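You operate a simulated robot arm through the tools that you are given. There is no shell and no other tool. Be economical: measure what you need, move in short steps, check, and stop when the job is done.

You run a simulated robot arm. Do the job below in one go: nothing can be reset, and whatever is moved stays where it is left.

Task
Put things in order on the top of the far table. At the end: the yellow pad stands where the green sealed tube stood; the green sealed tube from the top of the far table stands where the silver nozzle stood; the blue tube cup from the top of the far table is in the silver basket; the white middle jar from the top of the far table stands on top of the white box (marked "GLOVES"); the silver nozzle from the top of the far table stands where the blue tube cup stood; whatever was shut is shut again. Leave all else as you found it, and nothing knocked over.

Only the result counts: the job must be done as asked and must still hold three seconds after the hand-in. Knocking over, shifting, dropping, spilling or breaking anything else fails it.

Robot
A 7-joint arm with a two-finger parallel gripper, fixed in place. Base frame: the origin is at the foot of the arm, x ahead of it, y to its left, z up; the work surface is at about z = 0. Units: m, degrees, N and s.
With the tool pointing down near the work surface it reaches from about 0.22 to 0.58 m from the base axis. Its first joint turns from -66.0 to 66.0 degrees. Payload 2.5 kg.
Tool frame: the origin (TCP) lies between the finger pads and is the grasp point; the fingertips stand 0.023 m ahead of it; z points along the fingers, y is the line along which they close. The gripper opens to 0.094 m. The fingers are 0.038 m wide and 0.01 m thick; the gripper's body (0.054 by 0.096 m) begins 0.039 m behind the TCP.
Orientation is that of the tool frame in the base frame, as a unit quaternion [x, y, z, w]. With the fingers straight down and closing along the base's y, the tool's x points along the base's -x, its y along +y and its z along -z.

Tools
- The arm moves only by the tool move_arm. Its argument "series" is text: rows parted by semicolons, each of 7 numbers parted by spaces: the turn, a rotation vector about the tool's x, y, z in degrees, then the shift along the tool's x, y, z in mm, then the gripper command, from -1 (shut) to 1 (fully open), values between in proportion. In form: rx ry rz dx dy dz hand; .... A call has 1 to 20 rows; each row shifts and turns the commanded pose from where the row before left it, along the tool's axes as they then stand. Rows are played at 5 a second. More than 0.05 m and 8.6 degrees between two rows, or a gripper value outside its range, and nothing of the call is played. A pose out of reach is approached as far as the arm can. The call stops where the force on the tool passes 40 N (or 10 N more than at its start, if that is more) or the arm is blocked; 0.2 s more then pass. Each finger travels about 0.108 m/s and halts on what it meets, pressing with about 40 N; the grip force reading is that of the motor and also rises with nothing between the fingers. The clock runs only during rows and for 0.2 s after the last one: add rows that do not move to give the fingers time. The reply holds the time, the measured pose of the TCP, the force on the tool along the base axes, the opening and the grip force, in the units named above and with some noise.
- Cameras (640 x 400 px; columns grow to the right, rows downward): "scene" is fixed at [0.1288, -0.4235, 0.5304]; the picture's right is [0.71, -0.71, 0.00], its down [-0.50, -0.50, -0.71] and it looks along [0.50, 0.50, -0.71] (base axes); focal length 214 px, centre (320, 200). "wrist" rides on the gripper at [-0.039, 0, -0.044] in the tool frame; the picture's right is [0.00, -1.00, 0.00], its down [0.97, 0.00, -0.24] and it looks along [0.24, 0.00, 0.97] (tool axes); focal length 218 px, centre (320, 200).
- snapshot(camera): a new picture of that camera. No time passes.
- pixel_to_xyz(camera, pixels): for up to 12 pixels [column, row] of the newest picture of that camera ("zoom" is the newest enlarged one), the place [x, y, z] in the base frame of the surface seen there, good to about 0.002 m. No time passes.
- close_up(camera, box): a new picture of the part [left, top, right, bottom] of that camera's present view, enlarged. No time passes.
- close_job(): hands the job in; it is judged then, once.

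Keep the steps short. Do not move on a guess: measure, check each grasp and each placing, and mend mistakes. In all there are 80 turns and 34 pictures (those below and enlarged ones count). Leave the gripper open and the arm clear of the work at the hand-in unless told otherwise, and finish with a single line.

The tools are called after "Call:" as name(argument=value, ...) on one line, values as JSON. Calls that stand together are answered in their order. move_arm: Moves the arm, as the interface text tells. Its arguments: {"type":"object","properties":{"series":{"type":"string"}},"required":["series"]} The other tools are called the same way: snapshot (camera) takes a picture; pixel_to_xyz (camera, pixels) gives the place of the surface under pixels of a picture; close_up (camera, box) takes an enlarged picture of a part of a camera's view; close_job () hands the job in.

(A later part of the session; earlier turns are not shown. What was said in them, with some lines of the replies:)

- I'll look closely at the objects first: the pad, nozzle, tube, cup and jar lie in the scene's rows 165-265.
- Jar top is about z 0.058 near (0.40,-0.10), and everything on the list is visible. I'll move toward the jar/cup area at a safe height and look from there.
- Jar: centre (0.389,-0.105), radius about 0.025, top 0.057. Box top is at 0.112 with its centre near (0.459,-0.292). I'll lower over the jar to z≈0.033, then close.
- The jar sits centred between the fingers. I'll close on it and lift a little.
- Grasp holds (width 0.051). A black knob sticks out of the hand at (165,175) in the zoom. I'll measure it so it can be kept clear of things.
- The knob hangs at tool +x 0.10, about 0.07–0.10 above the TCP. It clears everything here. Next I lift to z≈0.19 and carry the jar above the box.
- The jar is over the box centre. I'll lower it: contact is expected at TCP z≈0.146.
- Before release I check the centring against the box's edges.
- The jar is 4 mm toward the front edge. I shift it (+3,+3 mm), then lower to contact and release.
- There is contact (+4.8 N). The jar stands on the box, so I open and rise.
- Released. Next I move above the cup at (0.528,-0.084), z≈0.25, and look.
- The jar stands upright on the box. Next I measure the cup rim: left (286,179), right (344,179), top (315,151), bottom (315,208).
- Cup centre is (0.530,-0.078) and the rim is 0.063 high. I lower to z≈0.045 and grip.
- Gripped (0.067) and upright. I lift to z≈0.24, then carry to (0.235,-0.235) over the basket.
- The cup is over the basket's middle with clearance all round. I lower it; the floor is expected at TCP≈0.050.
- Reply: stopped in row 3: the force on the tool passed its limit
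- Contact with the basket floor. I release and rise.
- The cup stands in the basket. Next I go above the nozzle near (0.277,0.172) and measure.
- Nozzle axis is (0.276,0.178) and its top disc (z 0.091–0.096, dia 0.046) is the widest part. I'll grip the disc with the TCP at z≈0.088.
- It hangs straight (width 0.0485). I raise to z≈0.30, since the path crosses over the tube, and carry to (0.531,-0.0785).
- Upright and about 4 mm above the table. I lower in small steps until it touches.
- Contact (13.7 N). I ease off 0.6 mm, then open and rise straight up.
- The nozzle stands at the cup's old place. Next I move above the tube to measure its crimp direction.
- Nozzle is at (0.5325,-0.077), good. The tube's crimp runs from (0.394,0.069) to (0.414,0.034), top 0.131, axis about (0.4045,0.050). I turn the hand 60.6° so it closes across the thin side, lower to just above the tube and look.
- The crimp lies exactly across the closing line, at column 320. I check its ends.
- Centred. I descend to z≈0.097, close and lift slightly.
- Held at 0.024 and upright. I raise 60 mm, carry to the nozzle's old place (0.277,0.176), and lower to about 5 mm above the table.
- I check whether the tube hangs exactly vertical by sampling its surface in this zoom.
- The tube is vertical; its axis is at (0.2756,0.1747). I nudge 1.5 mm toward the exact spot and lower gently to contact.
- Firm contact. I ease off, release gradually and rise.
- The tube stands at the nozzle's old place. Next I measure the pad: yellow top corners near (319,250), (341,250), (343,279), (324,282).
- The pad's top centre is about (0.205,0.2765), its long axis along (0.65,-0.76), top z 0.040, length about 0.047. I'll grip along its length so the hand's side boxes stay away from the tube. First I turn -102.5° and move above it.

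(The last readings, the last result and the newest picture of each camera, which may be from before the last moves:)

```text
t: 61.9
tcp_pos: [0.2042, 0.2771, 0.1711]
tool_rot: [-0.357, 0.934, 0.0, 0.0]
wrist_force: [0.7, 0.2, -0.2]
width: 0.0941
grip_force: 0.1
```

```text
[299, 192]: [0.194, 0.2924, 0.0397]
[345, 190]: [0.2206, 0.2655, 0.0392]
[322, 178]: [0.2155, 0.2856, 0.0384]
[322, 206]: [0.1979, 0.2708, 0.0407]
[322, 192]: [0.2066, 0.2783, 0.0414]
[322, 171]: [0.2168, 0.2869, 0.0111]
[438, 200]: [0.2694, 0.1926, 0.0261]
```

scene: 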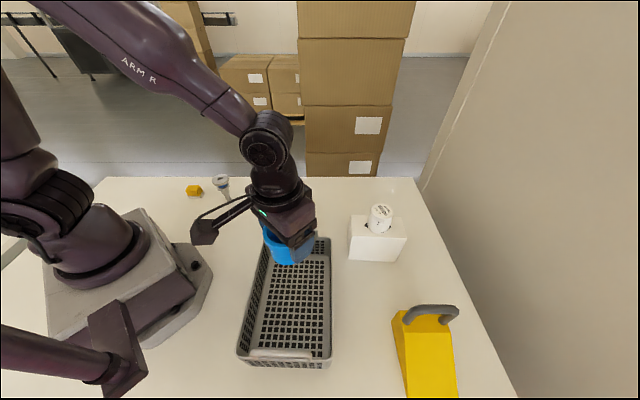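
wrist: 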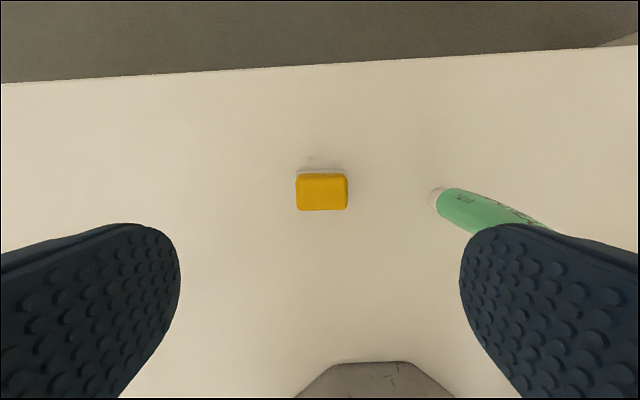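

Pad centre is (0.207,0.278). I adjust 3 mm and lower to z≈0.032.

Call:
move_arm(series="0 0 0 -2.8 -1 40 1; 0 0 0 0 0 45 1; 0 0 0 0 0 34 1; 0 0 0 0 0 20 1; 0 0 0 0 0 0 1; 0 0 0 0 0 0 1")

Call:
move_arm(series="0 0 0 0 0 0 0.2; 0 0 0 0 0 0 -1; 0 0 0 0 0 0 -1; 0 0 0 0 0 0 -1; 0 0 0 0 0 0 -1; 0 0 0 0 0 -10 -1; 0 0 0 0 0 -30 -1; 0 0 0 0 0 0 -1")

Call:
close_up(camera="scene", box=[150, 140, 250, 210])

```text
t: 63.3
tcp_pos: [0.207, 0.2776, 0.0339]
tool_rot: [-0.357, 0.934, -0.001, -0.001]
wrist_force: [0.0, -0.1, -0.6]
width: 0.0942
grip_force: 0.0
```

```text
t: 65.1
tcp_pos: [0.2061, 0.2777, 0.074]
tool_rot: [-0.357, 0.934, 0.0, 0.0]
wrist_force: [-0.5, -0.1, -0.2]
width: 0.047
grip_force: 40.4
```

```text
5.71 times, centred on (200, 175) of scene
```

zoom: 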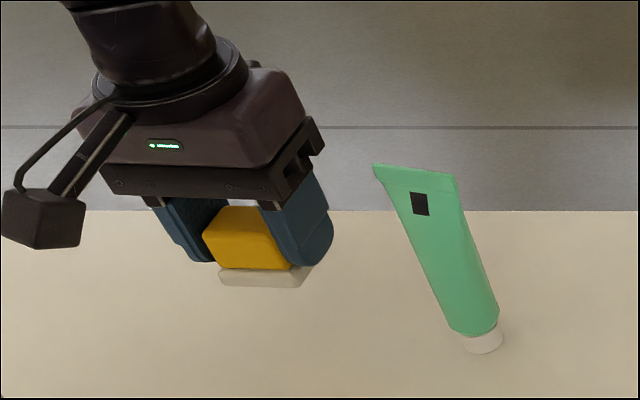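

The pad is held, base and all. I raise to z≈0.25 to clear the tube, carry to (0.4045,0.050), and lower to near the table.

Call:
move_arm(series="0 0 0 0 0 -44 -1; 0 0 0 0 0 -44 -1; 0 0 0 0 0 -44 -1; 0 0 0 0 0 -44 -1; 0 0 0 0 0 0 -1; 0 0 0 0.6 -43.1 0 -1; 0 0 0 0.6 -43.1 0 -1; 0 0 0 0.6 -43.1 0 -1; 0 0 0 0.6 -43.1 0 -1; 0 0 0 0.6 -43.1 0 -1; 0 0 0 0.6 -43.1 0 -1; 0 0 0 0.6 -43.1 0 -1; 0 0 0 0 0 0 -1; 0 0 0 0 0 0 -1")

Call:
move_arm(series="0 0 0 0 0 45 -1; 0 0 0 0 0 45 -1; 0 0 0 0 0 45 -1; 0 0 0 0 0 45 -1; 0 0 0 0 0 25 -1; 0 0 0 0 0 7 -1; 0 0 0 0 0 0 -1; 0 0 0 0 0 0 -1")

```text
t: 68.1
tcp_pos: [0.4065, 0.0493, 0.2513]
tool_rot: [-0.357, 0.934, 0.0, 0.0]
wrist_force: [-0.4, 0.5, -0.3]
width: 0.0465
grip_force: 39.8
```

```text
t: 69.9
tcp_pos: [0.4069, 0.0485, 0.0385]
tool_rot: [-0.358, 0.934, 0.0, 0.0]
wrist_force: [-0.3, -0.6, -0.5]
width: 0.0467
grip_force: 40.2
```

Call:
move_arm(series="0 0 0 0.4 1.7 0 -1; 0 0 0 0 0 2.5 -1; 0 0 0 0 0 0.8 -1; 0 0 0 0 0 0.8 -1; 0 0 0 0 0 0 -1")

```text
t: 71.1
tcp_pos: [0.405, 0.0518, 0.0347]
tool_rot: [-0.357, 0.934, 0.0, 0.0]
wrist_force: [0.7, -0.3, 0.3]
width: 0.0468
grip_force: 39.6
```

Call:
move_arm(series="0 0 0 0 0 0.6 -1; 0 0 0 0 0 0.6 -1; 0 0 0 0 0 0 -1")

```text
t: 71.9
tcp_pos: [0.4054, 0.0508, 0.0324]
tool_rot: [-0.357, 0.934, 0.001, 0.0]
wrist_force: [-5.3, -1.7, 21.8]
width: 0.0468
grip_force: 40.3
```

Contact. I ease off 0.7 mm, open and rise well clear.

Call:
move_arm(series="0 0 0 0 0 -0.7 -1; 0 0 0 0 0 0 -1; 0 0 0 0 0 0 0.3; 0 0 0 0 0 0 1; 0 0 0 0 0 0 1; 0 0 0 0 0 -20 1; 0 0 0 0 0 -45 1; 0 0 0 0 0 -45 1; 0 0 0 0 0 -45 1; 0 0 0 0 0 -45 1; 0 0 0 0 0 -45 1; 0 0 0 0 0 -45 1; 0 0 0 0 0 0 1; 0 0 0 0 0 0 1")

Call:
snapshot(camera="wrist")

Call:
snapshot(camera="scene")

```text
t: 74.9
tcp_pos: [0.4044, 0.0508, 0.3218]
tool_rot: [-0.358, 0.934, 0.0, 0.0]
wrist_force: [0.6, 0.1, -0.3]
width: 0.0938
grip_force: 0.0
```

```text
2 pictures are left
```

wrist: 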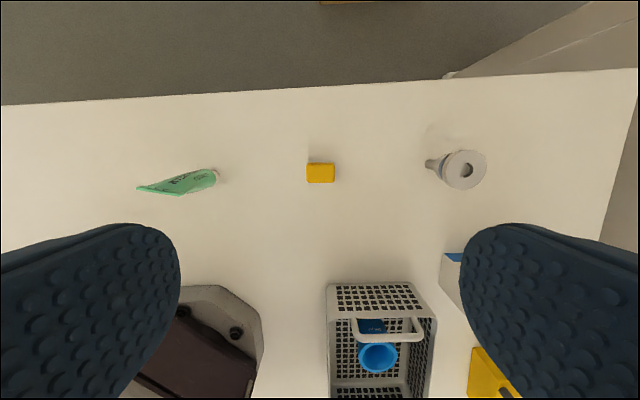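

```text
1 pictures are left
```

scene: 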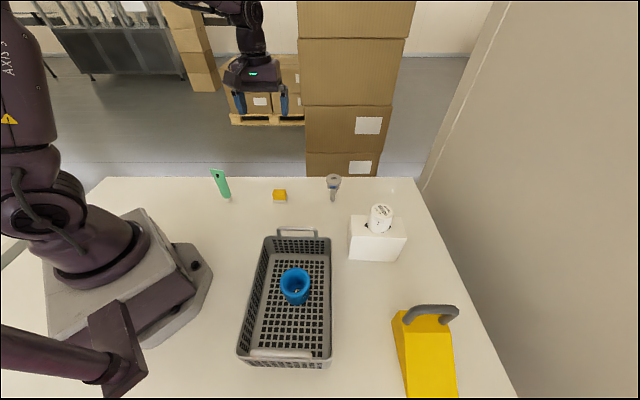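

The last views show tube, pad and nozzle standing at their new places, the cup in the basket and the jar on the box. The gripper is open and the arm is clear, so I hand in.

Call:
close_job()

```text
The job is handed in.
```

Job handed in: the pad, tube and nozzle stand at their new places, the blue cup is in the basket, the jar stands on the glove box, and nothing was knocked over in the last pictures.
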